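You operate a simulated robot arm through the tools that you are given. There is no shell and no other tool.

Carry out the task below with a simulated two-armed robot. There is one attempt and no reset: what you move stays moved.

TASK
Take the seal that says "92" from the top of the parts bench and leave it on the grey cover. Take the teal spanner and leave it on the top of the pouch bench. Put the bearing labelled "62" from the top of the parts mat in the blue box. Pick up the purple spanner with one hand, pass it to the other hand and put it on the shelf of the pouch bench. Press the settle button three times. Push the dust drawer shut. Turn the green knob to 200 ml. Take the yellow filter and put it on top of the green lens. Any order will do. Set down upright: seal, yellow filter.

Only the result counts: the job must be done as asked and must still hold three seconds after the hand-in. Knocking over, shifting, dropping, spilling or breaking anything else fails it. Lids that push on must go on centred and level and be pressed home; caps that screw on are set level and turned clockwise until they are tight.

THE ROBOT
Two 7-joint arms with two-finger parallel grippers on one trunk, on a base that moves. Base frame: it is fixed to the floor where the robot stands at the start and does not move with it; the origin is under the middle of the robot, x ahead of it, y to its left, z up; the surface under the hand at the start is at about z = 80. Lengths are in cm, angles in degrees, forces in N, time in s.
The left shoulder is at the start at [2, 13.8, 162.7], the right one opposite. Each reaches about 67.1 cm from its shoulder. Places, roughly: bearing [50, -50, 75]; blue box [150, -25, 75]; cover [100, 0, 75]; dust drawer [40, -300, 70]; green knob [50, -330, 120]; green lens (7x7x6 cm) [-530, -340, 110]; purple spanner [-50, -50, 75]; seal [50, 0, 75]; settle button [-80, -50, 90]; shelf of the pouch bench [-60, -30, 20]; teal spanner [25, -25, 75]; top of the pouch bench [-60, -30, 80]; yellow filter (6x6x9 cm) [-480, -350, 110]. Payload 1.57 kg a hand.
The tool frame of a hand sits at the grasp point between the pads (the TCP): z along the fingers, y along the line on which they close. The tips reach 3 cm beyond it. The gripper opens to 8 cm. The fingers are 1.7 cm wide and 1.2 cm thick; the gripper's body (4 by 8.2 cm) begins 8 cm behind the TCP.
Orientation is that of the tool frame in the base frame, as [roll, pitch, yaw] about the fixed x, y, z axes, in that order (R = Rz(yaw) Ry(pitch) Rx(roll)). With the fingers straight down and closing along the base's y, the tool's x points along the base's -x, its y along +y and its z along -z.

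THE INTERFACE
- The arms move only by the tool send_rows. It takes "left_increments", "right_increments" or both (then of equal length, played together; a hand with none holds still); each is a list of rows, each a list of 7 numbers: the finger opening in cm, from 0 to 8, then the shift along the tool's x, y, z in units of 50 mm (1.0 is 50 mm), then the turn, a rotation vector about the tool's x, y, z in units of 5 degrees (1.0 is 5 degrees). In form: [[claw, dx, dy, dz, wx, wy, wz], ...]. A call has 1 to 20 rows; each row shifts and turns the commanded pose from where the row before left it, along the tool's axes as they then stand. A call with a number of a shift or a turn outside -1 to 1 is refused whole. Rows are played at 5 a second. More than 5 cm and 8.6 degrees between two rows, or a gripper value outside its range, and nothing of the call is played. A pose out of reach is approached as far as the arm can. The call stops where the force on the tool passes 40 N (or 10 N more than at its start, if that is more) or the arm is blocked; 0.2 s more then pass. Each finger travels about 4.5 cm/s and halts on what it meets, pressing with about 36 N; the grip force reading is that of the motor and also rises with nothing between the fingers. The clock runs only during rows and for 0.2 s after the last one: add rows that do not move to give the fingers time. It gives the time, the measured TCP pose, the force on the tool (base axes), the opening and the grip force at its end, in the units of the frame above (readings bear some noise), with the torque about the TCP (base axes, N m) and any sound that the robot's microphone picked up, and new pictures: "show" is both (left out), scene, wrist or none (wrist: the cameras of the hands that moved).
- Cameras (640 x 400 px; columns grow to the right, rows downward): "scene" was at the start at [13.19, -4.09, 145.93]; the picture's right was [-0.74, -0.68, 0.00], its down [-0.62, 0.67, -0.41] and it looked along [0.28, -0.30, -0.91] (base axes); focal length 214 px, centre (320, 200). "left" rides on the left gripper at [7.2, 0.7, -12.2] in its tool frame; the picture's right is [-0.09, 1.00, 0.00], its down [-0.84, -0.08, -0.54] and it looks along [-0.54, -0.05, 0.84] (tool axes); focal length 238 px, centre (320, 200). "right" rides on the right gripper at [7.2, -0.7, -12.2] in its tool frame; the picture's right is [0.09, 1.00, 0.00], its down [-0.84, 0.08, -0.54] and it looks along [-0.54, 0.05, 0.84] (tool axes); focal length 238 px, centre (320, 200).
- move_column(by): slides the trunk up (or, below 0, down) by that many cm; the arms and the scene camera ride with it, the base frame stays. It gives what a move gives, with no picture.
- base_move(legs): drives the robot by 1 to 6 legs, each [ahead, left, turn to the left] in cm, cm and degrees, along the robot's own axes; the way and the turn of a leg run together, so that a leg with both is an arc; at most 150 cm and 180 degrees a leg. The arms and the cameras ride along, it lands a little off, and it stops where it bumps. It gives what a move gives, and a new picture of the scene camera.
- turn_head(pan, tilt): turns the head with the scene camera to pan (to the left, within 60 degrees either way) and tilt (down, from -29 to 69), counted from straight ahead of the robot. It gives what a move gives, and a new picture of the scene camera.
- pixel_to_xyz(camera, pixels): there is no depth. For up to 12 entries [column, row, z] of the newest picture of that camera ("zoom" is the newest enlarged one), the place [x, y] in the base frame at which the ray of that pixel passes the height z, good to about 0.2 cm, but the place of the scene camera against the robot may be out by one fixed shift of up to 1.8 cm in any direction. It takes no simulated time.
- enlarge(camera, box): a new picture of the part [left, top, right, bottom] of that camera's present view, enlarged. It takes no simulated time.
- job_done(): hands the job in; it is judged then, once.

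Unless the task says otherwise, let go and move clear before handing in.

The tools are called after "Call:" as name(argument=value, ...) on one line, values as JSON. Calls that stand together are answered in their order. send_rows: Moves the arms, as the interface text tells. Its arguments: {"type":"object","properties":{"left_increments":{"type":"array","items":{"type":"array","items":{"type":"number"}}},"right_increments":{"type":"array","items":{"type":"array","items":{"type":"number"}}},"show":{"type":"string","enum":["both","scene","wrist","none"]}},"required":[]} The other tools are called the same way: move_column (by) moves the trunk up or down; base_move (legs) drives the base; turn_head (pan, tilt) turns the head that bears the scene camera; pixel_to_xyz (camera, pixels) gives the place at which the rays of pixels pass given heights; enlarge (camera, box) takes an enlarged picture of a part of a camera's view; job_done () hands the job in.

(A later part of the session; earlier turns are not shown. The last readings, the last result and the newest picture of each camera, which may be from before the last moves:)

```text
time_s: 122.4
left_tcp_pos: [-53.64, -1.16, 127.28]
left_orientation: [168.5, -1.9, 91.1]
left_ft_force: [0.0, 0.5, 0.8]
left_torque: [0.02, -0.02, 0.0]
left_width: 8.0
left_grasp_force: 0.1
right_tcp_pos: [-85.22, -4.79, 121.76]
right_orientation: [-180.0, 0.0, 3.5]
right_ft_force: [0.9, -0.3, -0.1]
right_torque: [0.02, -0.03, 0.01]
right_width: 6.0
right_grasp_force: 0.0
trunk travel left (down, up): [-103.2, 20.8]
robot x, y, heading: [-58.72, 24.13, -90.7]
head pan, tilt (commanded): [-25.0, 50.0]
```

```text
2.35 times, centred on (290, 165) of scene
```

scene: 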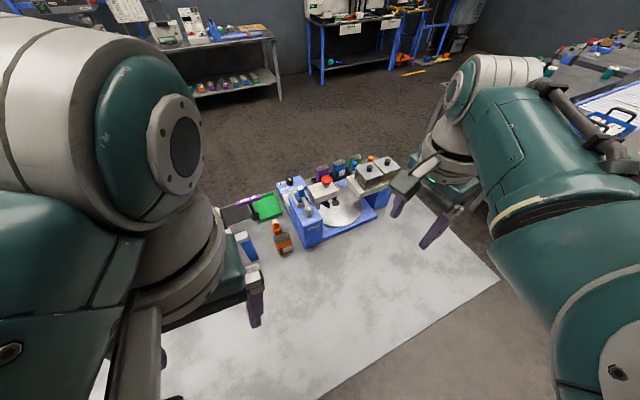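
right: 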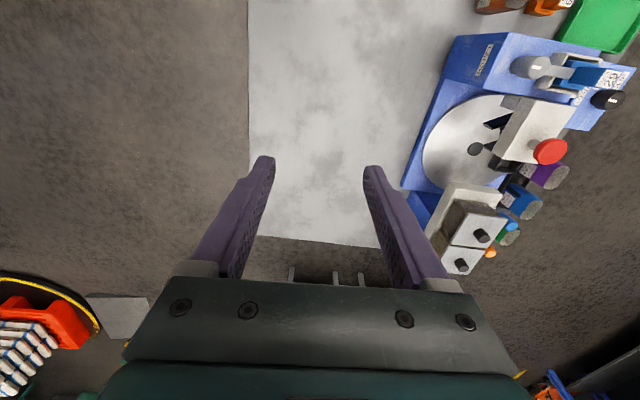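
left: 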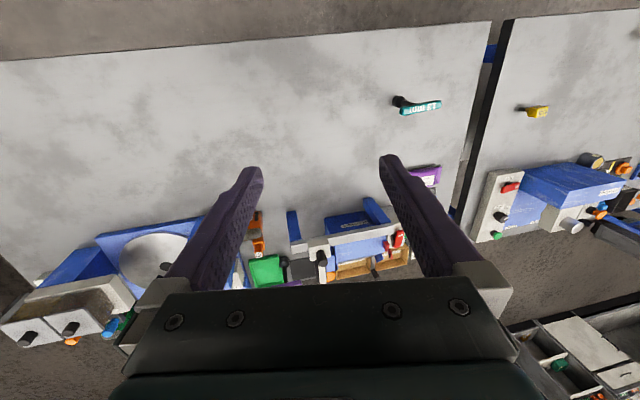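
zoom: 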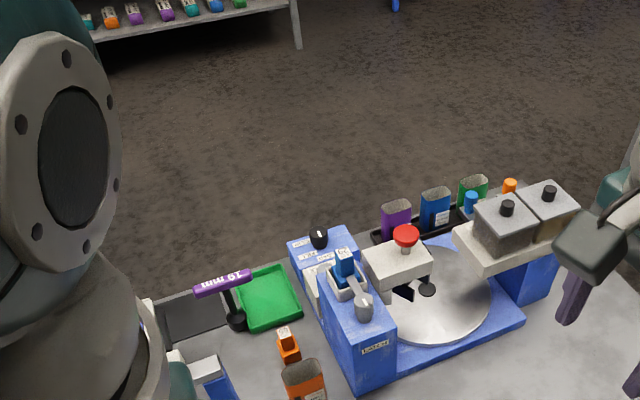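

The labels still can't be read from here. I'll raise the trunk 15 cm and move ahead 28 cm so the right wrist camera looks down on the machine.

Call:
move_column(by=15)

Call:
base_move(legs=[[28, 12, 0]])

Call:
send_rows(right_increments=[[6, 0, 0, 0, 0, 0, 0]], left_increments=[[8, 0, 0, 0, 0, 0, 0]], show="wrist")

```text
time_s: 124.1
left_tcp_pos: [-53.71, -1.19, 142.23]
left_orientation: [168.4, -2.1, 91.0]
left_ft_force: [0.3, 0.2, 0.1]
left_torque: [0.03, -0.02, 0.0]
left_width: 8.01
left_grasp_force: 0.1
right_tcp_pos: [-85.24, -4.91, 136.87]
right_orientation: [-179.9, 0.0, 3.3]
right_ft_force: [-0.4, 0.5, -1.1]
right_torque: [0.0, 0.01, -0.01]
right_width: 6.01
right_grasp_force: 0.1
trunk travel left (down, up): [-118.2, 5.8]
robot x, y, heading: [-58.78, 24.14, -90.3]
head pan, tilt (commanded): [-25.0, 50.0]
```

```text
time_s: 126.2
left_tcp_pos: [-41.91, -29.27, 142.27]
left_orientation: [168.3, -2.0, 91.0]
left_ft_force: [1.3, 0.3, -1.3]
left_torque: [-0.01, -0.04, -0.01]
left_width: 8.0
left_grasp_force: 0.1
right_tcp_pos: [-73.49, -33.01, 136.84]
right_orientation: [-180.0, -0.1, 3.5]
right_ft_force: [-0.9, -0.4, 0.1]
right_torque: [-0.01, -0.02, -0.02]
right_width: 6.01
right_grasp_force: 0.0
trunk travel left (down, up): [-118.2, 5.8]
robot x, y, heading: [-46.87, -3.95, -90.4]
head pan, tilt (commanded): [-25.0, 50.0]
```

scene: 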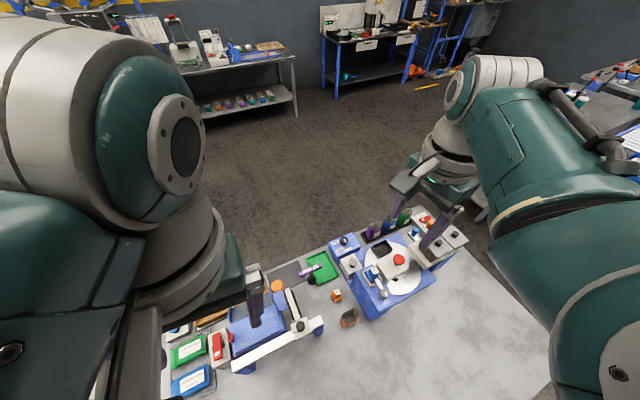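

```text
time_s: 126.6
left_tcp_pos: [-41.84, -29.25, 142.23]
left_orientation: [168.3, -1.9, 91.0]
left_ft_force: [0.0, -0.4, 0.0]
left_torque: [-0.02, 0.03, -0.01]
left_width: 7.99
left_grasp_force: 0.1
right_tcp_pos: [-73.64, -33.05, 136.8]
right_orientation: [-179.9, 0.2, 3.5]
right_ft_force: [-0.4, -0.2, -0.4]
right_torque: [-0.02, -0.05, 0.03]
right_width: 6.02
right_grasp_force: 0.1
trunk travel left (down, up): [-118.2, 5.8]
robot x, y, heading: [-46.98, -4.72, -90.5]
head pan, tilt (commanded): [-25.0, 50.0]
```

right: 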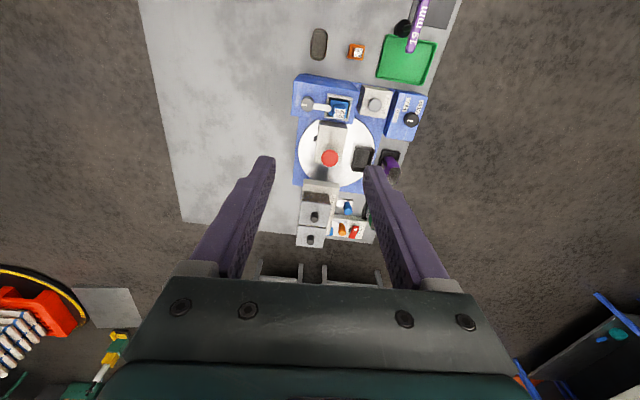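
left: 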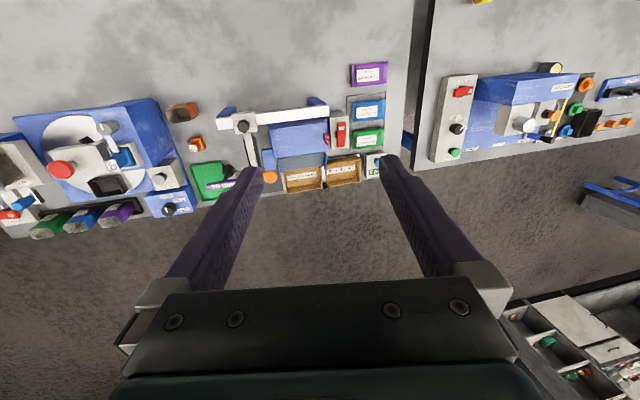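

Call:
enlarge(camera="right", box=[280, 60, 440, 160])

Call:
enlarge(camera="right", box=[280, 140, 420, 250])

Call:
enlarge(camera="right", box=[300, 0, 460, 100])

Call:
enlarge(camera="left", box=[0, 90, 260, 250])

Call:
enlarge(camera="scene", box=[300, 200, 480, 330])

```text
4.00 times, centred on (360, 110) of right
```

zoom: 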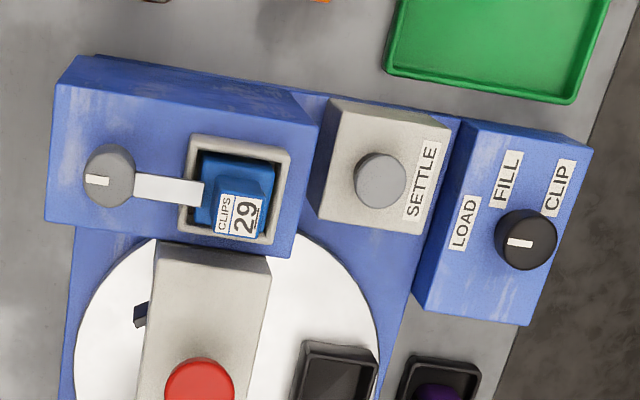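

```text
3.64 times, centred on (350, 195) of right
```

zoom: 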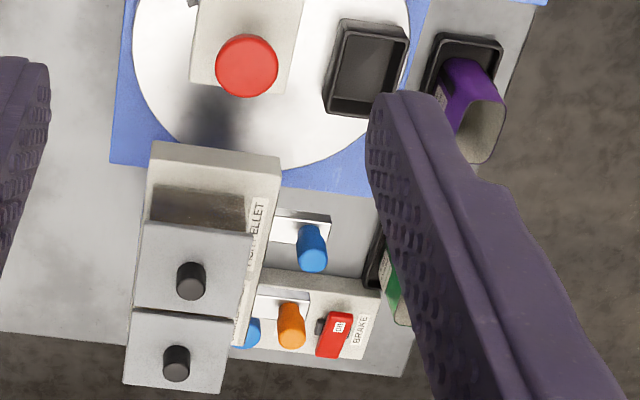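

```text
4.00 times, centred on (380, 50) of right
```

zoom: 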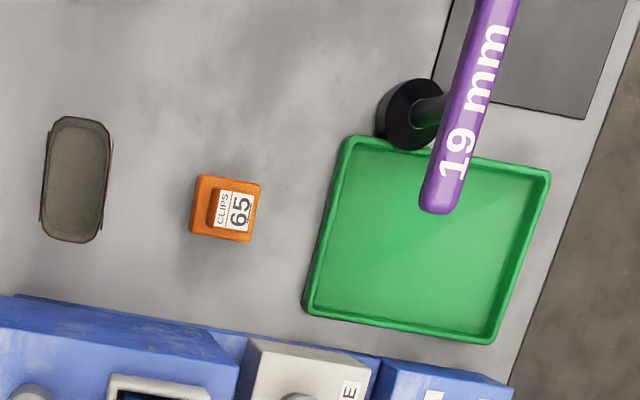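

```text
2.46 times, centred on (130, 170) of left
```

zoom: 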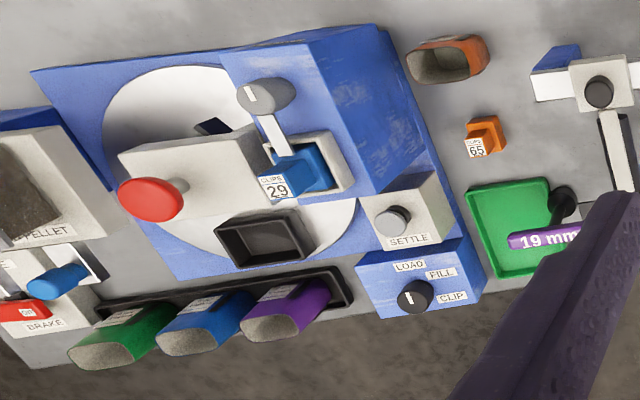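

```text
3.08 times, centred on (390, 265) of scene
```

zoom: 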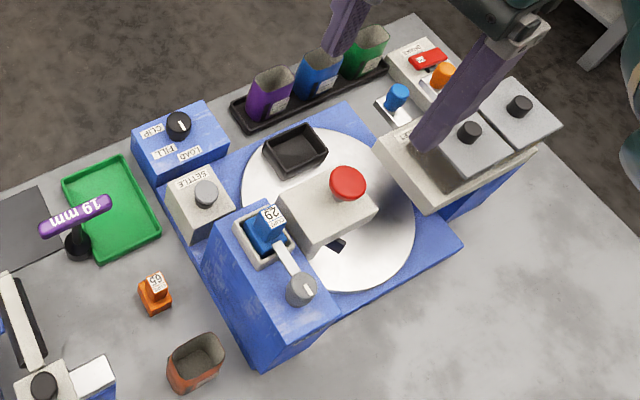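

The SETTLE button is the grey round button on the pale block (right-camera px ≈(375,105)), not the red one. I'll triangulate it and the purple spanner with both wrist cameras.

Call:
pixel_to_xyz(camera="right", pixels=[[375, 105.5, 90], [375, 105.5, 94], [375, 105.5, 98], [402, 28, 80], [402, 28, 82], [409, 52, 91], [425, 5, 91], [404, 60, 81], [425, 85, 81], [436, 40, 81], [388, 36, 81], [356, 52, 86]])

Call:
pixel_to_xyz(camera="left", pixels=[[160, 178, 90], [160, 178, 94], [160, 178, 98], [229, 168, 80], [208, 187, 91], [237, 184, 91], [170, 210, 93], [60, 168, 95], [60, 168, 100]])

```text
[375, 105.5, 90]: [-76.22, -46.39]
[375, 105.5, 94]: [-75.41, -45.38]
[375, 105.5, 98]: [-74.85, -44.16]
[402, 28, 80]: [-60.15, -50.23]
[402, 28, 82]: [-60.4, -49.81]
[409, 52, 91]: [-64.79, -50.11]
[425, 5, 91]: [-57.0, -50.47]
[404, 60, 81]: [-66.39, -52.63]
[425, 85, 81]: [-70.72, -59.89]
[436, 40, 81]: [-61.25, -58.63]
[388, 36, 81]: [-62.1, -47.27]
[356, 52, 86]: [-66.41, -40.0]
```

```text
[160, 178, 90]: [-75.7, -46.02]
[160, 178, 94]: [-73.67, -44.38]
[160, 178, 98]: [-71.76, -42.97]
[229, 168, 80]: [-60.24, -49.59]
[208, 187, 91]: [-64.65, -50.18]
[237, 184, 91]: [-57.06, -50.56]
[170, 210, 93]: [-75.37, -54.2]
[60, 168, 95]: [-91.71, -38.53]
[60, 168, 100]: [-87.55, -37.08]
```

Triangulated: SETTLE button at about (−76.6, −46.9, top z≈88); purple bar centre ≈(−60.9, −50.3), top z≈91, along x. Before descending there I'll locate neighbours (flattener beam, orange cup, latch block) from both wrist cameras.

Call:
pixel_to_xyz(camera="left", pixels=[[222, 118, 90], [330, 105, 90], [243, 127, 95], [243, 127, 100], [183, 113, 86], [183, 113, 90], [195, 144, 84], [128, 105, 95], [150, 100, 95], [176, 133, 95], [268, 176, 84], [216, 110, 86]])

Call:
pixel_to_xyz(camera="right", pixels=[[319.5, 45, 86], [319.5, 45, 90], [293, 82, 95], [362, 88, 95], [298, 113, 95], [350, 122, 95], [318, 218, 100], [318, 218, 105], [330, 158, 100], [411, 119, 92]])

Call:
enlarge(camera="left", box=[170, 60, 410, 210])

```text
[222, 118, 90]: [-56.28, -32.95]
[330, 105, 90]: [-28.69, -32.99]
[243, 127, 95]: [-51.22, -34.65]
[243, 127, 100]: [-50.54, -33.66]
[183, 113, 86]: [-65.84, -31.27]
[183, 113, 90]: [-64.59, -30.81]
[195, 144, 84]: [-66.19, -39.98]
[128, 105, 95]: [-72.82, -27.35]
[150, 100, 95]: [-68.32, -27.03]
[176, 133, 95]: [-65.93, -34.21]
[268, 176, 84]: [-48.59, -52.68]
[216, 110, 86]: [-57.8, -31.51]
```

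```text
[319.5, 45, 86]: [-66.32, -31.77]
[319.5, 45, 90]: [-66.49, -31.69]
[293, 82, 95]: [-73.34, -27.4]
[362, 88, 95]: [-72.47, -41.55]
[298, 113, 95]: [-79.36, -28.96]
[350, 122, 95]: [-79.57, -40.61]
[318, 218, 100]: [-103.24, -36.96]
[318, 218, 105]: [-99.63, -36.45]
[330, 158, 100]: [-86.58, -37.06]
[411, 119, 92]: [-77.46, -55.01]
```

```text
2.67 times, centred on (290, 135) of left
```

zoom: 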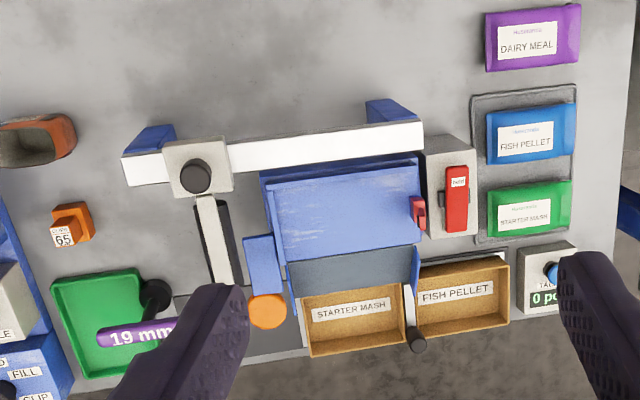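

The flattener beam ends at x≈−56 (y≈−33), orange cup at (−66,−31.5), latch block x −72…−80; the spanner stands in a gap between them. I'll approach with the trunk kept high and the arm extended down, so the elbow stays well above. First shift the base and aim the right hand.

Call:
base_move(legs=[[8, 12.5, 0.4]])

Call:
send_rows(right_increments=[[6, 0, 0.5, 0, 0, 0, 0.6], [6, 0, 0.5, 0, 0, 0, 0.6], [6, 0, 0.5, 0, 0, 0, 0], [6, 0, 0.3, 0, 0, 0, 0], [6, 0, 0, 0, 0, 0, 0]], show="both")

```text
time_s: 128.0
left_tcp_pos: [-29.42, -37.32, 142.11]
left_orientation: [168.4, -2.0, 91.3]
left_ft_force: [0.6, 0.4, -0.2]
left_torque: [-0.03, -0.01, 0.05]
left_width: 7.99
left_grasp_force: 0.1
right_tcp_pos: [-61.01, -41.11, 136.81]
right_orientation: [-179.9, 0.1, 3.8]
right_ft_force: [-0.4, 0.1, -1.0]
right_torque: [-0.02, -0.04, -0.01]
right_width: 5.99
right_grasp_force: 0.1
trunk travel left (down, up): [-118.2, 5.8]
robot x, y, heading: [-34.81, -12.34, -90.3]
head pan, tilt (commanded): [-25.0, 50.0]
```

scene: 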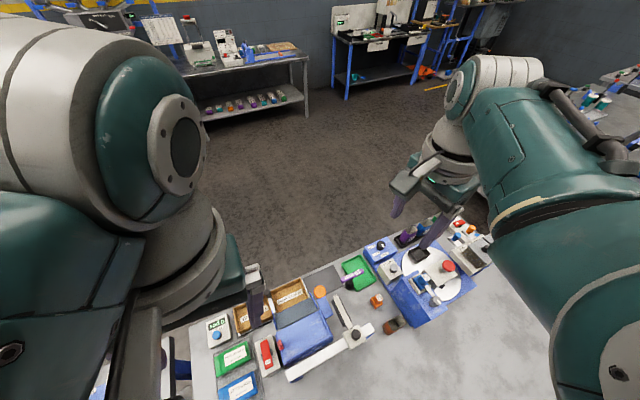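

```text
time_s: 129.2
left_tcp_pos: [-29.45, -37.28, 142.19]
left_orientation: [168.4, -2.1, 91.3]
left_ft_force: [0.5, 0.2, 0.3]
left_torque: [0.02, -0.02, 0.02]
left_width: 8.0
left_grasp_force: 0.1
right_tcp_pos: [-60.96, -50.11, 136.7]
right_orientation: [-179.9, 0.2, -2.3]
right_ft_force: [0.0, 0.5, -0.7]
right_torque: [0.05, 0.0, 0.02]
right_width: 6.02
right_grasp_force: 0.0
trunk travel left (down, up): [-118.2, 5.8]
robot x, y, heading: [-34.83, -12.53, -90.4]
head pan, tilt (commanded): [-25.0, 50.0]
```

scene: 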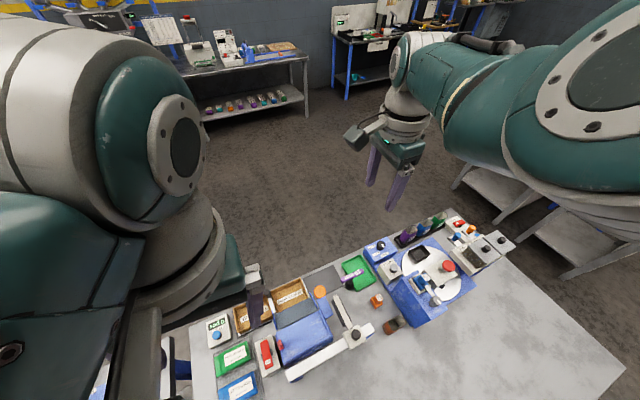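
right: 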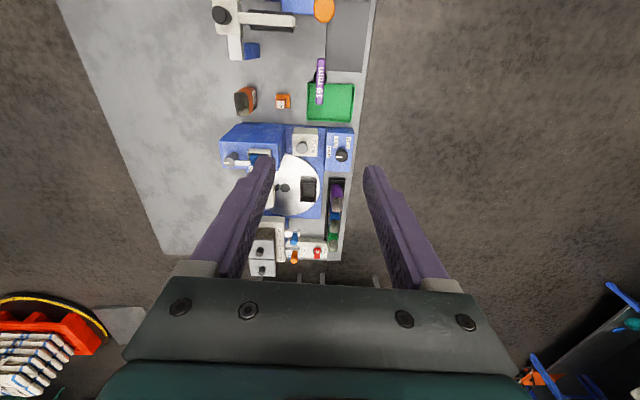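

The purple bar is directly ahead in the wrist view at px (321,60)–(320,103). I'll project it, then lower the trunk 18 cm.

Call:
pixel_to_xyz(camera="right", pixels=[[322, 59, 91], [319, 104, 91], [318, 80, 81]])

Call:
move_column(by=-20)

Call:
send_rows(right_increments=[[6, 0, 0, 0.4, 0, 0, 0], [6, 0, 0, 0.4, 0, 0, 0], [6, 0, 0, 0.4, 0, 0, 0], [6, 0, 0, 0, 0, 0, 0]], show="both")

```text
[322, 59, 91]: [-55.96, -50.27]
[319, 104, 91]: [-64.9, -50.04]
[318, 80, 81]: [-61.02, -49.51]
```

```text
time_s: 131.3
left_tcp_pos: [-29.37, -37.27, 122.18]
left_orientation: [168.4, -1.9, 91.4]
left_ft_force: [-1.0, 0.0, -0.5]
left_torque: [0.01, -0.01, 0.02]
left_width: 8.0
left_grasp_force: 0.0
right_tcp_pos: [-60.85, -50.11, 116.69]
right_orientation: [-179.9, 0.1, -2.2]
right_ft_force: [0.4, -0.3, 0.3]
right_torque: [-0.03, 0.01, 0.01]
right_width: 6.0
right_grasp_force: 0.0
trunk travel left (down, up): [-98.2, 25.8]
robot x, y, heading: [-35.06, -11.75, -90.1]
head pan, tilt (commanded): [-25.0, 50.0]
```

```text
time_s: 132.3
left_tcp_pos: [-29.37, -37.25, 122.27]
left_orientation: [168.4, -2.0, 91.3]
left_ft_force: [-0.2, -0.1, -0.3]
left_torque: [-0.02, 0.01, 0.03]
left_width: 7.99
left_grasp_force: 0.1
right_tcp_pos: [-61.14, -49.79, 110.83]
right_orientation: [-179.9, 0.1, -2.2]
right_ft_force: [-0.1, 0.2, 0.9]
right_torque: [0.02, 0.01, 0.02]
right_width: 6.0
right_grasp_force: 0.0
right hand out of reach, approached as far as the arm can: row 3
trunk travel left (down, up): [-98.2, 25.8]
robot x, y, heading: [-34.6, -12.64, -90.3]
head pan, tilt (commanded): [-25.0, 50.0]
```

scene: 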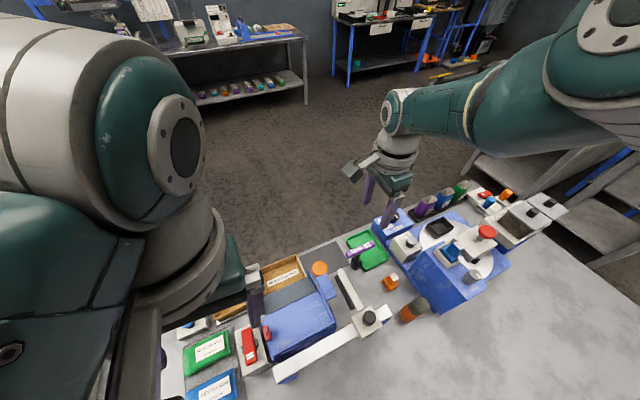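
right: 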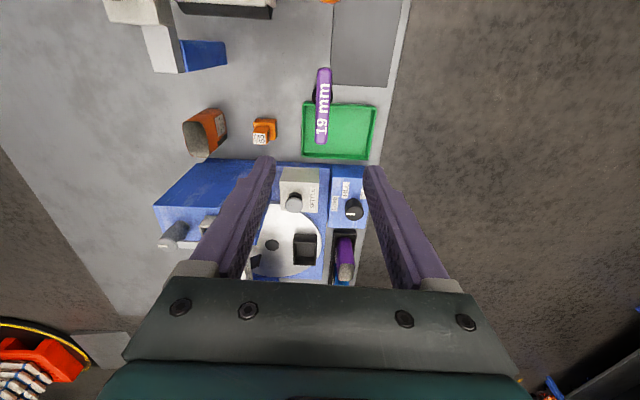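

The arm reached its full extension at z 110.8 (so reach is about to the TCP; elbow is high and clear). I'll lower the trunk 14 cm and re-check alignment over the bar.

Call:
move_column(by=-14)

Call:
send_rows(right_increments=[[6, 0, 0, -0.1, 0, 0, 0], [6, 0, 0, 0, 0, 0, 0]], show="both")

```text
time_s: 134.0
left_tcp_pos: [-29.32, -37.37, 108.33]
left_orientation: [168.4, -2.0, 91.3]
left_ft_force: [0.1, -0.6, 0.2]
left_torque: [0.0, -0.01, 0.02]
left_width: 8.01
left_grasp_force: 0.0
right_tcp_pos: [-60.93, -49.68, 97.01]
right_orientation: [-179.9, 0.2, -2.1]
right_ft_force: [0.4, 0.0, 0.5]
right_torque: [0.01, 0.0, -0.01]
right_width: 6.0
right_grasp_force: 0.1
trunk travel left (down, up): [-84.2, 39.8]
robot x, y, heading: [-34.66, -12.19, -90.3]
head pan, tilt (commanded): [-25.0, 50.0]
```

```text
time_s: 134.6
left_tcp_pos: [-29.38, -37.31, 108.31]
left_orientation: [168.5, -2.0, 91.3]
left_ft_force: [0.8, 0.4, -0.4]
left_torque: [-0.01, 0.01, -0.01]
left_width: 8.0
left_grasp_force: 0.0
right_tcp_pos: [-60.9, -49.69, 97.42]
right_orientation: [-180.0, 0.2, -2.1]
right_ft_force: [-0.3, -1.0, 0.2]
right_torque: [-0.01, 0.03, 0.01]
right_width: 6.01
right_grasp_force: 0.0
trunk travel left (down, up): [-84.2, 39.8]
robot x, y, heading: [-34.91, -12.3, -90.1]
head pan, tilt (commanded): [-25.0, 50.0]
```

scene: 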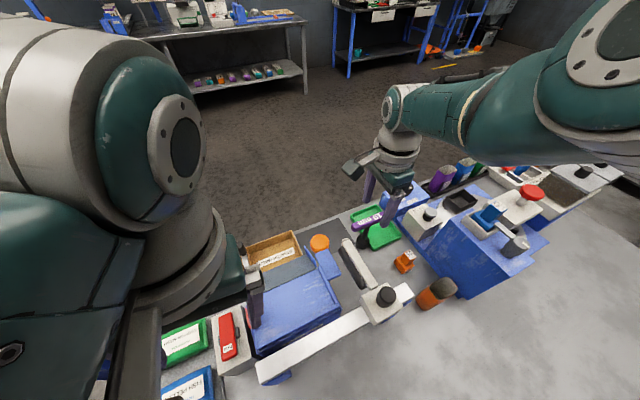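
right: 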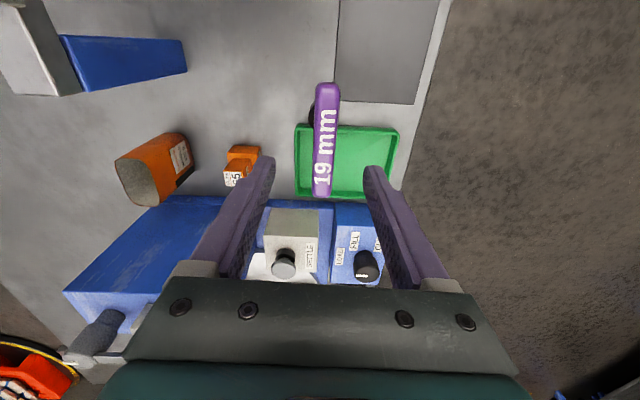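

The purple bar lies between the fingers' lines at px (327,84)–(321,196). I'll project it, and move the left hand forward and up so it clears the flattener when the trunk lowers further.

Call:
pixel_to_xyz(camera="right", pixels=[[327, 84, 91], [321, 196, 91], [327, 84, 92], [321, 196, 92], [324, 140, 91], [311, 115, 82]])

Call:
send_rows(left_increments=[[8, -0.5, 0, -0.33, 0, 0, 0], [8, -0.5, 0, -0.33, 0, 0, 0], [8, -0.5, 0, -0.33, 0, 0, 0], [8, -0.5, 0, -0.33, 0, 0, 0], [8, -0.5, 0, -0.33, 0, 0, 0], [8, -0.5, 0, -0.33, 0, 0, 0], [8, 0, 0, 0, 0, 0, 0]], show="scene")

```text
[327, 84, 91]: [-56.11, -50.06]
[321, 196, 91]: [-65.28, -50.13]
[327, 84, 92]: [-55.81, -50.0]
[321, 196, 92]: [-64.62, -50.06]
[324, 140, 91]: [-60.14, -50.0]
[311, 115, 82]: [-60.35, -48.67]
```

```text
time_s: 136.2
left_tcp_pos: [-31.16, -52.69, 117.46]
left_orientation: [168.6, -2.0, 91.2]
left_ft_force: [0.0, -0.7, 0.2]
left_torque: [0.01, -0.02, -0.02]
left_width: 7.99
left_grasp_force: 0.0
right_tcp_pos: [-60.83, -49.76, 97.55]
right_orientation: [-179.8, 0.1, -2.2]
right_ft_force: [0.1, 0.6, -1.4]
right_torque: [-0.02, 0.02, 0.01]
right_width: 6.0
right_grasp_force: 0.1
trunk travel left (down, up): [-84.2, 39.8]
robot x, y, heading: [-34.62, -12.2, -90.1]
head pan, tilt (commanded): [-25.0, 50.0]
```

scene: 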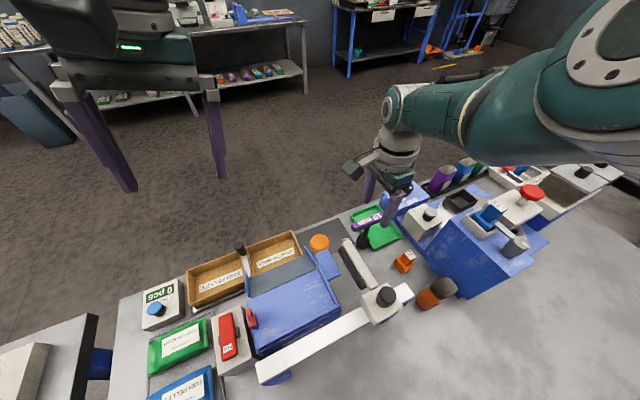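

The bar's centre is (−60.45, −50.05), aligned with x. I'll trim the right hand and lower the trunk 7.5 cm so the fingers straddle the bar at z≈90.

Call:
send_rows(right_increments=[[6, 0.09, 0.07, 0, 0, 0, -0.4], [6, 0, 0, 0, 0, 0, 0]], show="none")

Call:
move_column(by=-7.5)

Call:
send_rows(right_increments=[[6, 0, 0, 0, 0, 0, 0]], show="both")

```text
time_s: 136.8
left_tcp_pos: [-31.25, -52.65, 117.41]
left_orientation: [168.4, -1.9, 91.3]
left_ft_force: [-0.6, 0.8, 0.1]
left_torque: [0.01, -0.01, 0.04]
left_width: 7.98
left_grasp_force: 0.0
right_tcp_pos: [-60.39, -50.09, 97.49]
right_orientation: [-179.8, 0.1, -0.1]
right_ft_force: [0.0, -0.2, 0.3]
right_torque: [0.0, 0.03, 0.01]
right_width: 5.99
right_grasp_force: 0.0
trunk travel left (down, up): [-84.2, 39.8]
robot x, y, heading: [-34.99, -12.19, -90.1]
head pan, tilt (commanded): [-25.0, 50.0]
```

```text
time_s: 137.9
left_tcp_pos: [-31.15, -52.78, 109.76]
left_orientation: [168.5, -2.0, 91.4]
left_ft_force: [0.0, 0.8, 0.1]
left_torque: [-0.01, -0.03, 0.0]
left_width: 7.99
left_grasp_force: 0.1
right_tcp_pos: [-60.62, -50.15, 90.01]
right_orientation: [-179.9, 0.1, -0.2]
right_ft_force: [-0.9, 0.1, -0.6]
right_torque: [0.0, -0.04, 0.02]
right_width: 5.97
right_grasp_force: 0.1
trunk travel left (down, up): [-76.7, 47.3]
robot x, y, heading: [-34.91, -12.49, -90.2]
head pan, tilt (commanded): [-25.0, 50.0]
```

```text
time_s: 138.3
left_tcp_pos: [-31.01, -52.74, 109.93]
left_orientation: [168.4, -2.0, 91.3]
left_ft_force: [0.4, 0.1, 0.0]
left_torque: [0.0, 0.04, 0.01]
left_width: 7.98
left_grasp_force: 0.0
right_tcp_pos: [-60.49, -50.1, 89.9]
right_orientation: [-179.9, 0.1, -0.2]
right_ft_force: [0.6, 0.2, 0.2]
right_torque: [-0.02, -0.02, 0.0]
right_width: 5.99
right_grasp_force: 0.0
trunk travel left (down, up): [-76.7, 47.3]
robot x, y, heading: [-34.77, -12.77, -90.2]
head pan, tilt (commanded): [-25.0, 50.0]
```

scene: 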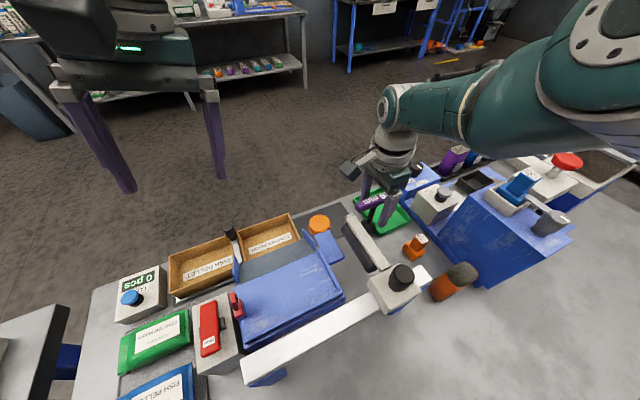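
right: 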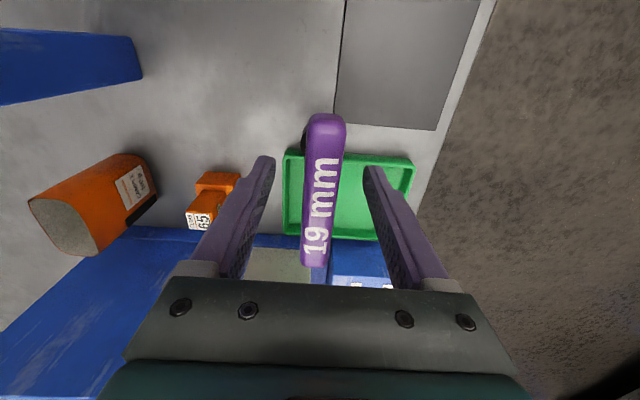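

The bar (px 325,115 – 313,262) sits centred just as the teal one did. Closing the gripper.

Call:
send_rows(right_increments=[[5, 0, 0, 0, 0, 0, 0], [4, 0, 0, 0, 0, 0, 0], [3, 0, 0, 0, 0, 0, 0], [2, 0, 0, 0, 0, 0, 0], [1, 0, 0, 0, 0, 0, 0], [1, 0, 0, 0, 0, 0, 0], [1, 0, 0, 0, 0, 0, 0]], show="wrist")

```text
time_s: 139.9
left_tcp_pos: [-31.12, -52.67, 109.9]
left_orientation: [168.4, -2.0, 91.4]
left_ft_force: [0.0, -0.8, 0.6]
left_torque: [0.01, -0.02, 0.01]
left_width: 8.01
left_grasp_force: 0.1
right_tcp_pos: [-60.45, -50.13, 89.91]
right_orientation: [-179.8, 0.1, -0.2]
right_ft_force: [1.9, 4.6, 8.1]
right_torque: [-0.07, 0.13, 0.16]
right_width: 1.78
right_grasp_force: 32.7
trunk travel left (down, up): [-76.7, 47.3]
robot x, y, heading: [-34.58, -12.49, -90.1]
head pan, tilt (commanded): [-25.0, 50.0]
```

right: 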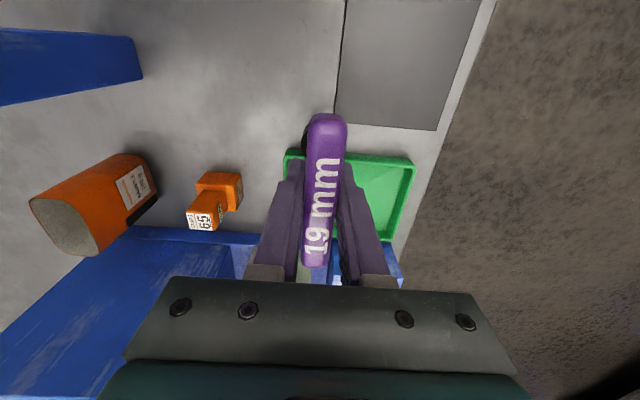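

Gripped at 1.78 cm. I'll lift it straight up with the trunk by 30 cm, well clear of the machines.

Call:
move_column(by=3)

Call:
move_column(by=32)

Call:
turn_head(pan=-25, tilt=40)

```text
time_s: 140.7
left_tcp_pos: [-31.1, -52.7, 112.93]
left_orientation: [168.3, -2.0, 91.3]
left_ft_force: [0.0, -0.2, 0.7]
left_torque: [-0.04, -0.02, 0.02]
left_width: 8.0
left_grasp_force: 0.0
right_tcp_pos: [-60.42, -49.95, 93.01]
right_orientation: [-179.9, 0.1, -0.3]
right_ft_force: [-0.6, 0.3, -1.9]
right_torque: [0.01, 0.03, -0.01]
right_width: 1.76
right_grasp_force: 32.2
trunk travel left (down, up): [-79.7, 44.3]
robot x, y, heading: [-34.84, -12.46, -90.3]
head pan, tilt (commanded): [-25.0, 50.0]
```

```text
time_s: 143.8
left_tcp_pos: [-31.2, -52.66, 144.9]
left_orientation: [168.4, -2.0, 91.4]
left_ft_force: [-0.8, 0.3, -0.7]
left_torque: [-0.02, 0.03, 0.0]
left_width: 8.02
left_grasp_force: 0.0
right_tcp_pos: [-60.55, -50.09, 124.92]
right_orientation: [-179.9, 0.1, -0.1]
right_ft_force: [-0.6, -0.1, -2.7]
right_torque: [-0.02, 0.02, 0.02]
right_width: 1.78
right_grasp_force: 32.2
trunk travel left (down, up): [-111.7, 12.3]
robot x, y, heading: [-34.63, -12.52, -90.0]
head pan, tilt (commanded): [-25.0, 50.0]
```

```text
time_s: 144.6
left_tcp_pos: [-31.01, -52.52, 144.89]
left_orientation: [168.5, -2.0, 91.3]
left_ft_force: [0.2, -0.1, -0.7]
left_torque: [0.01, -0.01, 0.01]
left_width: 8.0
left_grasp_force: 0.1
right_tcp_pos: [-60.46, -50.08, 124.87]
right_orientation: [-179.8, 0.1, -0.2]
right_ft_force: [0.0, -0.5, -2.3]
right_torque: [-0.01, 0.04, 0.01]
right_width: 1.77
right_grasp_force: 32.8
trunk travel left (down, up): [-111.7, 12.3]
robot x, y, heading: [-34.84, -12.25, -90.1]
head pan, tilt (commanded): [-25.0, 40.0]
```

scene: 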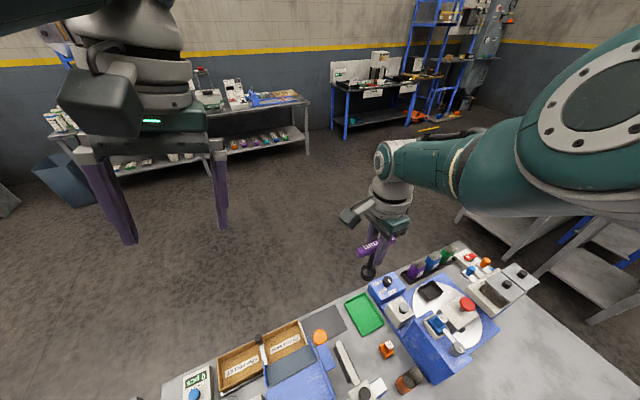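

The spanner hangs straight in the right hand. I'll back the robot out into the aisle (to about y=60) where there is free space for the hand-over and for lowering to the shelf.

Call:
base_move(legs=[[-72, 0, 0]])

Call:
turn_head(pan=0, tilt=45)

```text
time_s: 148.5
left_tcp_pos: [-30.77, 19.8, 144.86]
left_orientation: [168.5, -2.0, 91.4]
left_ft_force: [0.5, 0.1, -0.2]
left_torque: [-0.04, 0.02, 0.0]
left_width: 8.01
left_grasp_force: 0.1
right_tcp_pos: [-60.18, 22.38, 124.96]
right_orientation: [-179.9, 0.1, -0.3]
right_ft_force: [0.6, 0.6, -1.2]
right_torque: [-0.01, 0.01, 0.0]
right_width: 1.76
right_grasp_force: 32.7
trunk travel left (down, up): [-111.7, 12.3]
robot x, y, heading: [-34.36, 60.18, -90.1]
head pan, tilt (commanded): [-25.0, 40.0]
```

scene: 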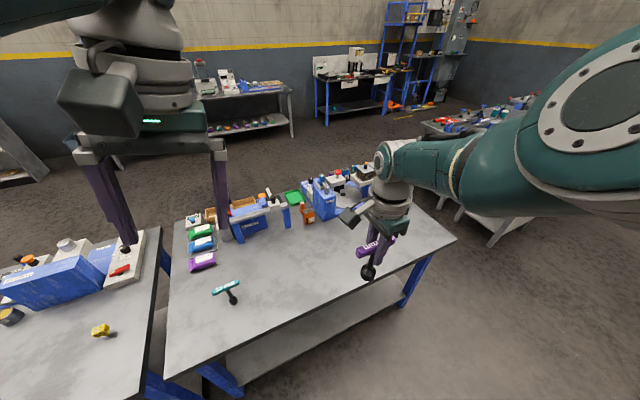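

```text
time_s: 149.4
left_tcp_pos: [-30.71, 19.86, 144.84]
left_orientation: [168.4, -1.9, 91.7]
left_ft_force: [-0.4, 0.4, 0.5]
left_torque: [0.01, 0.02, 0.04]
left_width: 8.04
left_grasp_force: 0.2
right_tcp_pos: [-60.25, 22.41, 124.86]
right_orientation: [-179.9, 0.1, -0.3]
right_ft_force: [0.3, 0.5, -2.7]
right_torque: [-0.02, 0.0, -0.04]
right_width: 1.78
right_grasp_force: 32.7
trunk travel left (down, up): [-111.7, 12.3]
robot x, y, heading: [-34.37, 60.11, -90.0]
head pan, tilt (commanded): [0.0, 45.0]
```

scene: 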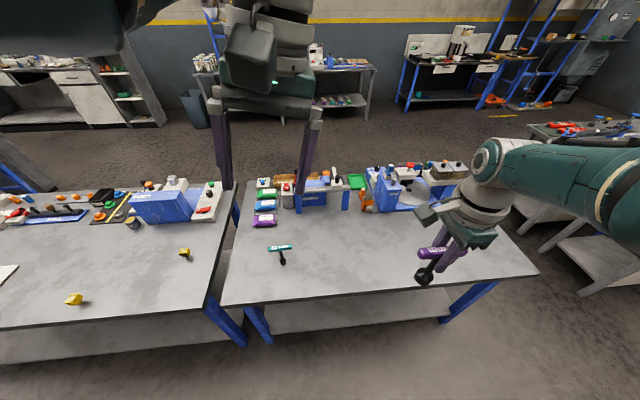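

Clear view now: the pouch bench with its lower shelf (front edge px 275,332 to 450,318) between blue legs. I'll get shelf coordinates.

Call:
pixel_to_xyz(camera="scene", pixels=[[275, 332, 20], [450, 318, 20], [275, 332, 18], [450, 318, 18], [222, 307, 80], [538, 272, 80], [258, 340, 20], [470, 310, 20], [300, 305, 22], [430, 295, 22], [160, 360, 20]])

Call:
enlarge(camera="scene", box=[200, 220, 540, 400])

```text
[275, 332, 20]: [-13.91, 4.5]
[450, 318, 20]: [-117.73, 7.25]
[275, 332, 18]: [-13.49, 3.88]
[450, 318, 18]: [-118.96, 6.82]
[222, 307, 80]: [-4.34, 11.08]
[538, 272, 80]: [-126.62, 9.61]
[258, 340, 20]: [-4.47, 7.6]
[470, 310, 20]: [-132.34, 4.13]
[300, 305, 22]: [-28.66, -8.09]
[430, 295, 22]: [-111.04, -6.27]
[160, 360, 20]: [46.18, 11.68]
```

```text
1.88 times, centred on (370, 310) of scene
```

zoom: 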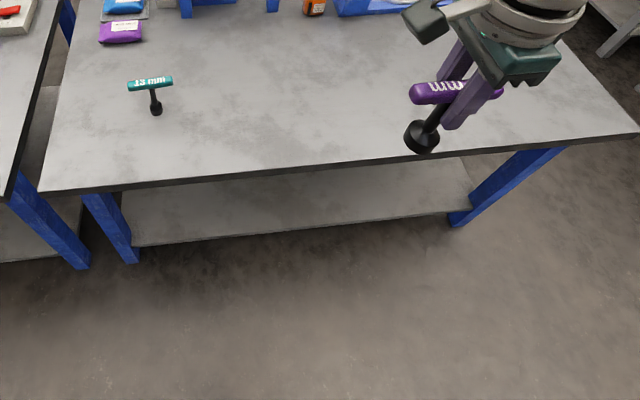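

The shelf's front edge is at y≈5–7, x −14…−118, and looks empty. I'll look closely at the spanner's stem and socket shape for the hand-over.

Call:
enlarge(camera="scene", box=[390, 220, 490, 300])

Call:
enlarge(camera="scene", box=[255, 230, 315, 275])

```text
5.00 times, centred on (440, 260) of scene
```

zoom: 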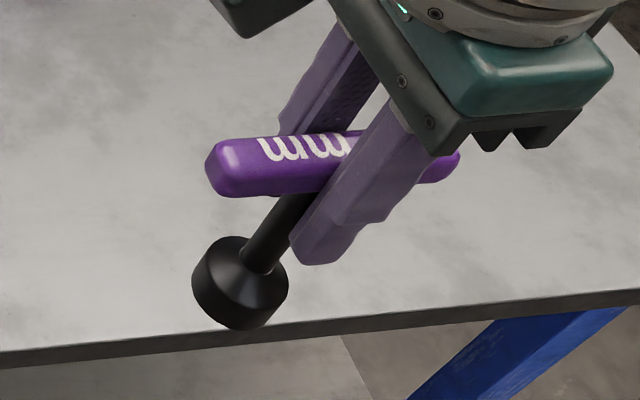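

```text
8.89 times, centred on (285, 252) of scene
```

zoom: 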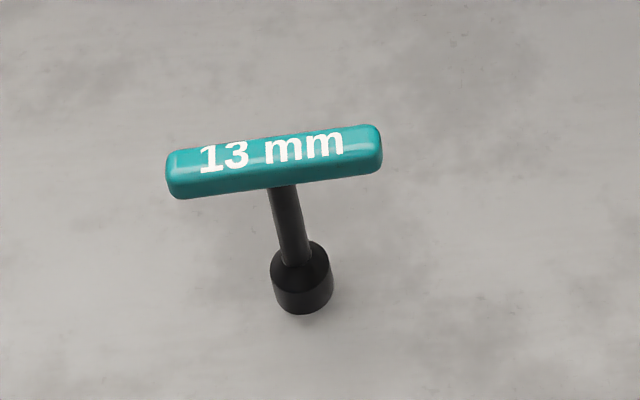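

The spanner's bar is gripped at mid-length with ~3.5 cm of bar free on each side. Plan: right hand brings it in front, bar turned 45°; the left hand rolls so its fingers point forward-right and close vertically on the bar's free left end. First, move the right hand in, up, and turn it.

Call:
send_rows(right_increments=[[1, 0.395, -0.195, -0.385, 0, 0, 0], [1, 0.395, -0.195, -0.385, 0, 0, 0], [1, 0.395, -0.195, -0.385, 0, 0, 0], [1, 0.395, -0.195, -0.385, 0, 0, 0], [1, 0.395, -0.195, -0.385, 0, 0, 0], [1, 0.395, -0.195, -0.385, 0, 0, 0], [1, 0.395, -0.195, -0.385, 0, 0, 0], [1, 0.395, -0.195, -0.385, 0, 0, 0], [1, 0, 0, 0, 0, 0, -1], [1, 0, 0, 0, 0, 0, -1], [1, 0, 0, 0, 0, 0, -1], [1, 0, 0, 0, 0, 0, -1], [1, 0, 0, 0, 0, 0, -1], [1, 0, 0, 0, 0, 0, -1], [1, 0, 0, 0, 0, 0, -1], [1, 0, 0, 0, 0, 0, -1], [1, 0, 0, 0, 0, 0, -1]], show="both")

```text
time_s: 153.2
left_tcp_pos: [-30.32, 19.73, 144.68]
left_orientation: [168.1, -2.1, 91.9]
left_ft_force: [0.4, 1.3, 0.6]
left_torque: [0.0, -0.01, -0.02]
left_width: 8.0
left_grasp_force: 0.1
right_tcp_pos: [-48.68, 29.72, 138.81]
right_orientation: [-175.8, 4.4, 43.7]
right_ft_force: [0.5, 0.8, -2.2]
right_torque: [0.03, 0.01, 0.01]
right_width: 1.77
right_grasp_force: 32.6
right hand out of reach, approached as far as the arm can: row 8
trunk travel left (down, up): [-111.7, 12.3]
robot x, y, heading: [-34.3, 60.49, -90.0]
head pan, tilt (commanded): [0.0, 45.0]
stopped in row 17 (right hand): the arm was blocked; the commanded pose is now the measured one
```

scene: 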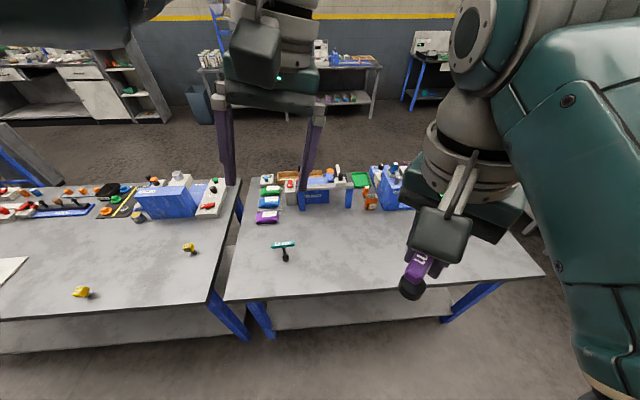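
right: 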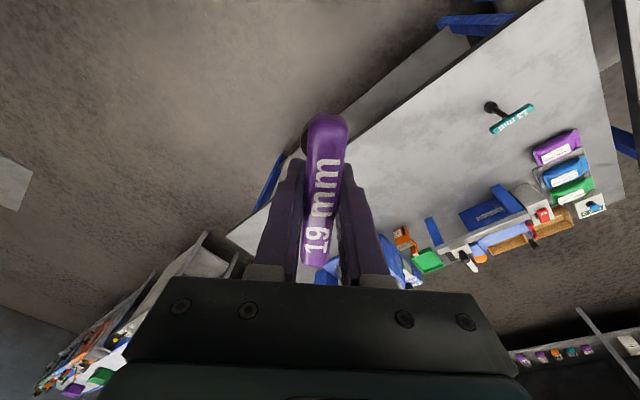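

The right hand hit its fold limit and tilted ~6° (TCP −48.7, 29.7, 138.8). I'll unfold it slightly (3 cm forward, 2 cm down) and level it.

Call:
send_rows(right_increments=[[1, -0.21, 0.21, 0.2, 0, 0, 0], [1, -0.21, 0.21, 0.2, 0, 0, 0], [1, 0, 0, 0, -0.42, 0.44, -0.13], [1, 0, 0, 0, -0.42, 0.44, -0.13], [1, 0, 0, 0, 0, 0, 0]], show="scene")

```text
time_s: 154.4
left_tcp_pos: [-30.4, 19.65, 144.69]
left_orientation: [168.1, -2.1, 91.9]
left_ft_force: [0.1, 0.0, -0.2]
left_torque: [-0.02, -0.01, 0.05]
left_width: 7.98
left_grasp_force: 0.1
right_tcp_pos: [-48.44, 26.83, 136.95]
right_orientation: [179.5, -0.7, 44.9]
right_ft_force: [-0.6, -1.2, -2.4]
right_torque: [0.03, -0.04, 0.01]
right_width: 1.78
right_grasp_force: 32.7
trunk travel left (down, up): [-111.7, 12.3]
robot x, y, heading: [-34.58, 60.38, -90.0]
head pan, tilt (commanded): [0.0, 45.0]
```

scene: 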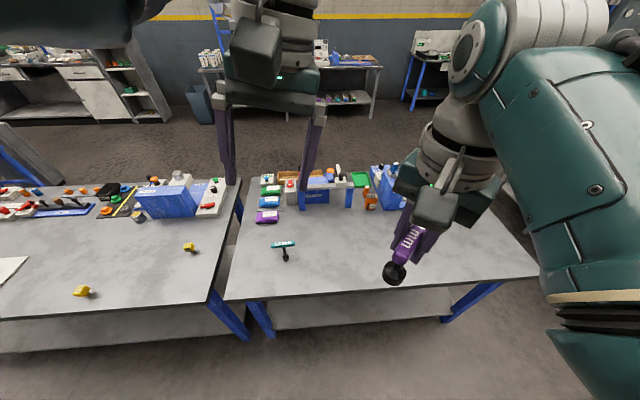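

Right hand is level at (−48.4, 26.8, 137.0) with the bar pointing toward the robot's left-rear. Now I'll roll the left hand 90° while moving it back-left, in two checked halves.

Call:
send_rows(left_increments=[[5, 0.212, -0.041, 0.072, 1, 0, 0], [5, 0.212, -0.041, 0.072, 1, 0, 0], [5, 0.212, -0.041, 0.072, 1, 0, 0], [5, 0.212, -0.041, 0.072, 1, 0, 0], [5, 0.212, -0.041, 0.072, 1, 0, 0], [5, 0.212, -0.007, 0.082, 1, 0, 0], [5, 0.212, -0.007, 0.082, 1, 0, 0], [5, 0.212, -0.007, 0.082, 1, 0, 0], [5, 0.212, -0.007, 0.082, 1, 0, 0], [5, 0.212, -0.007, 0.082, 1, 0, 0]], show="both")

```text
time_s: 156.8
left_tcp_pos: [-29.89, 29.48, 140.85]
left_orientation: [-145.5, -1.0, 93.2]
left_ft_force: [-0.3, 0.2, 0.4]
left_torque: [-0.05, -0.01, 0.01]
left_width: 5.01
left_grasp_force: 0.0
right_tcp_pos: [-48.55, 26.76, 136.84]
right_orientation: [179.6, -0.5, 44.9]
right_ft_force: [0.0, 0.1, -1.9]
right_torque: [-0.02, -0.01, 0.0]
right_width: 1.78
right_grasp_force: 32.4
trunk travel left (down, up): [-111.7, 12.3]
robot x, y, heading: [-34.64, 60.18, -90.1]
head pan, tilt (commanded): [0.0, 45.0]
stopped in row 10 (left hand): the arm was blocked; the commanded pose is now the measured one
```

scene: 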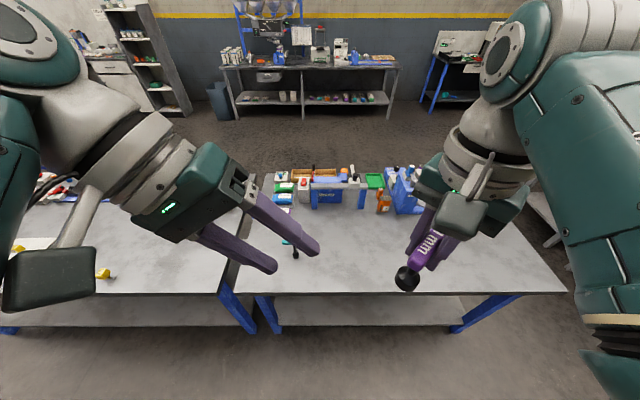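
left: 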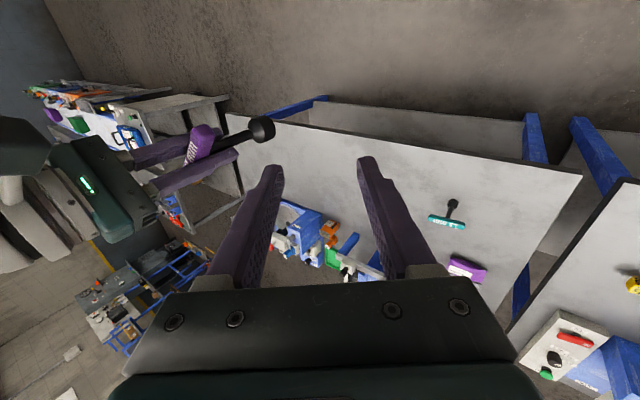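

The left hand rolled to about 35° and stopped "blocked" near the end of the call. I'll continue with a few more rows and see whether it keeps moving.

Call:
send_rows(left_increments=[[5, 0.212, 0.02, 0.08, 1, 0, 0], [5, 0.212, 0.02, 0.08, 1, 0, 0], [5, 0.212, 0.028, 0.078, 1, 0, 0], [5, 0.212, 0.028, 0.078, 1, 0, 0], [5, 0.212, 0.028, 0.078, 1, 0, 0]], show="scene")

```text
time_s: 158.0
left_tcp_pos: [-31.74, 34.89, 139.35]
left_orientation: [-119.7, -0.9, 92.9]
left_ft_force: [-0.3, 0.2, -0.6]
left_torque: [-0.03, -0.02, 0.0]
left_width: 4.99
left_grasp_force: 0.1
right_tcp_pos: [-48.35, 26.87, 136.9]
right_orientation: [179.6, -0.6, 45.1]
right_ft_force: [-0.9, -0.4, -1.5]
right_torque: [0.03, 0.01, 0.01]
right_width: 1.76
right_grasp_force: 32.2
trunk travel left (down, up): [-111.7, 12.3]
robot x, y, heading: [-34.66, 59.9, -89.9]
head pan, tilt (commanded): [0.0, 45.0]
```

scene: 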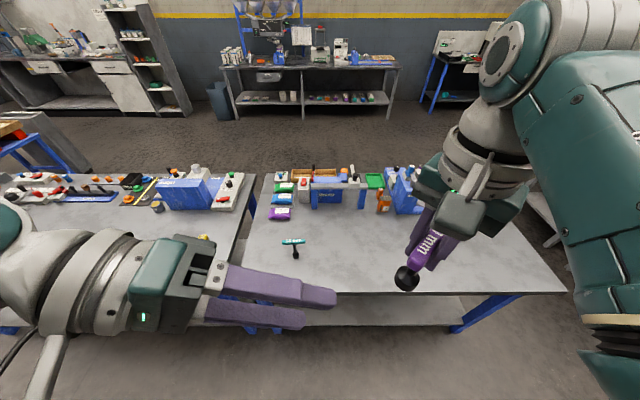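

It moves on freely (roll now −120°). Six more rows bring the fingers to horizontal.

Call:
send_rows(left_increments=[[5, 0.212, 0.045, 0.07, 1, 0, 0], [5, 0.212, 0.05, 0.065, 1, 0, 0], [5, 0.212, 0.058, 0.058, 1, 0, 0], [5, 0.212, 0.058, 0.058, 1, 0, 0], [5, 0.212, 0.058, 0.058, 1, 0, 0], [5, 0.14, 0.02, 0.058, 0.94, 0, 0]], show="scene")

```text
time_s: 159.4
left_tcp_pos: [-33.31, 40.86, 137.47]
left_orientation: [-90.1, -1.0, 92.9]
left_ft_force: [-0.4, -0.9, 0.2]
left_torque: [0.02, -0.01, -0.01]
left_width: 5.01
left_grasp_force: 0.0
right_tcp_pos: [-48.47, 26.82, 136.76]
right_orientation: [179.6, -0.4, 45.1]
right_ft_force: [0.6, -0.5, -2.0]
right_torque: [0.02, 0.03, 0.0]
right_width: 1.75
right_grasp_force: 32.6
trunk travel left (down, up): [-111.7, 12.3]
robot x, y, heading: [-34.23, 60.42, -90.2]
head pan, tilt (commanded): [0.0, 45.0]
```

scene: 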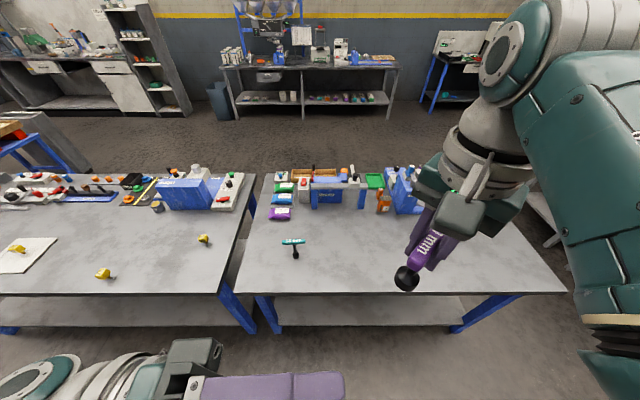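

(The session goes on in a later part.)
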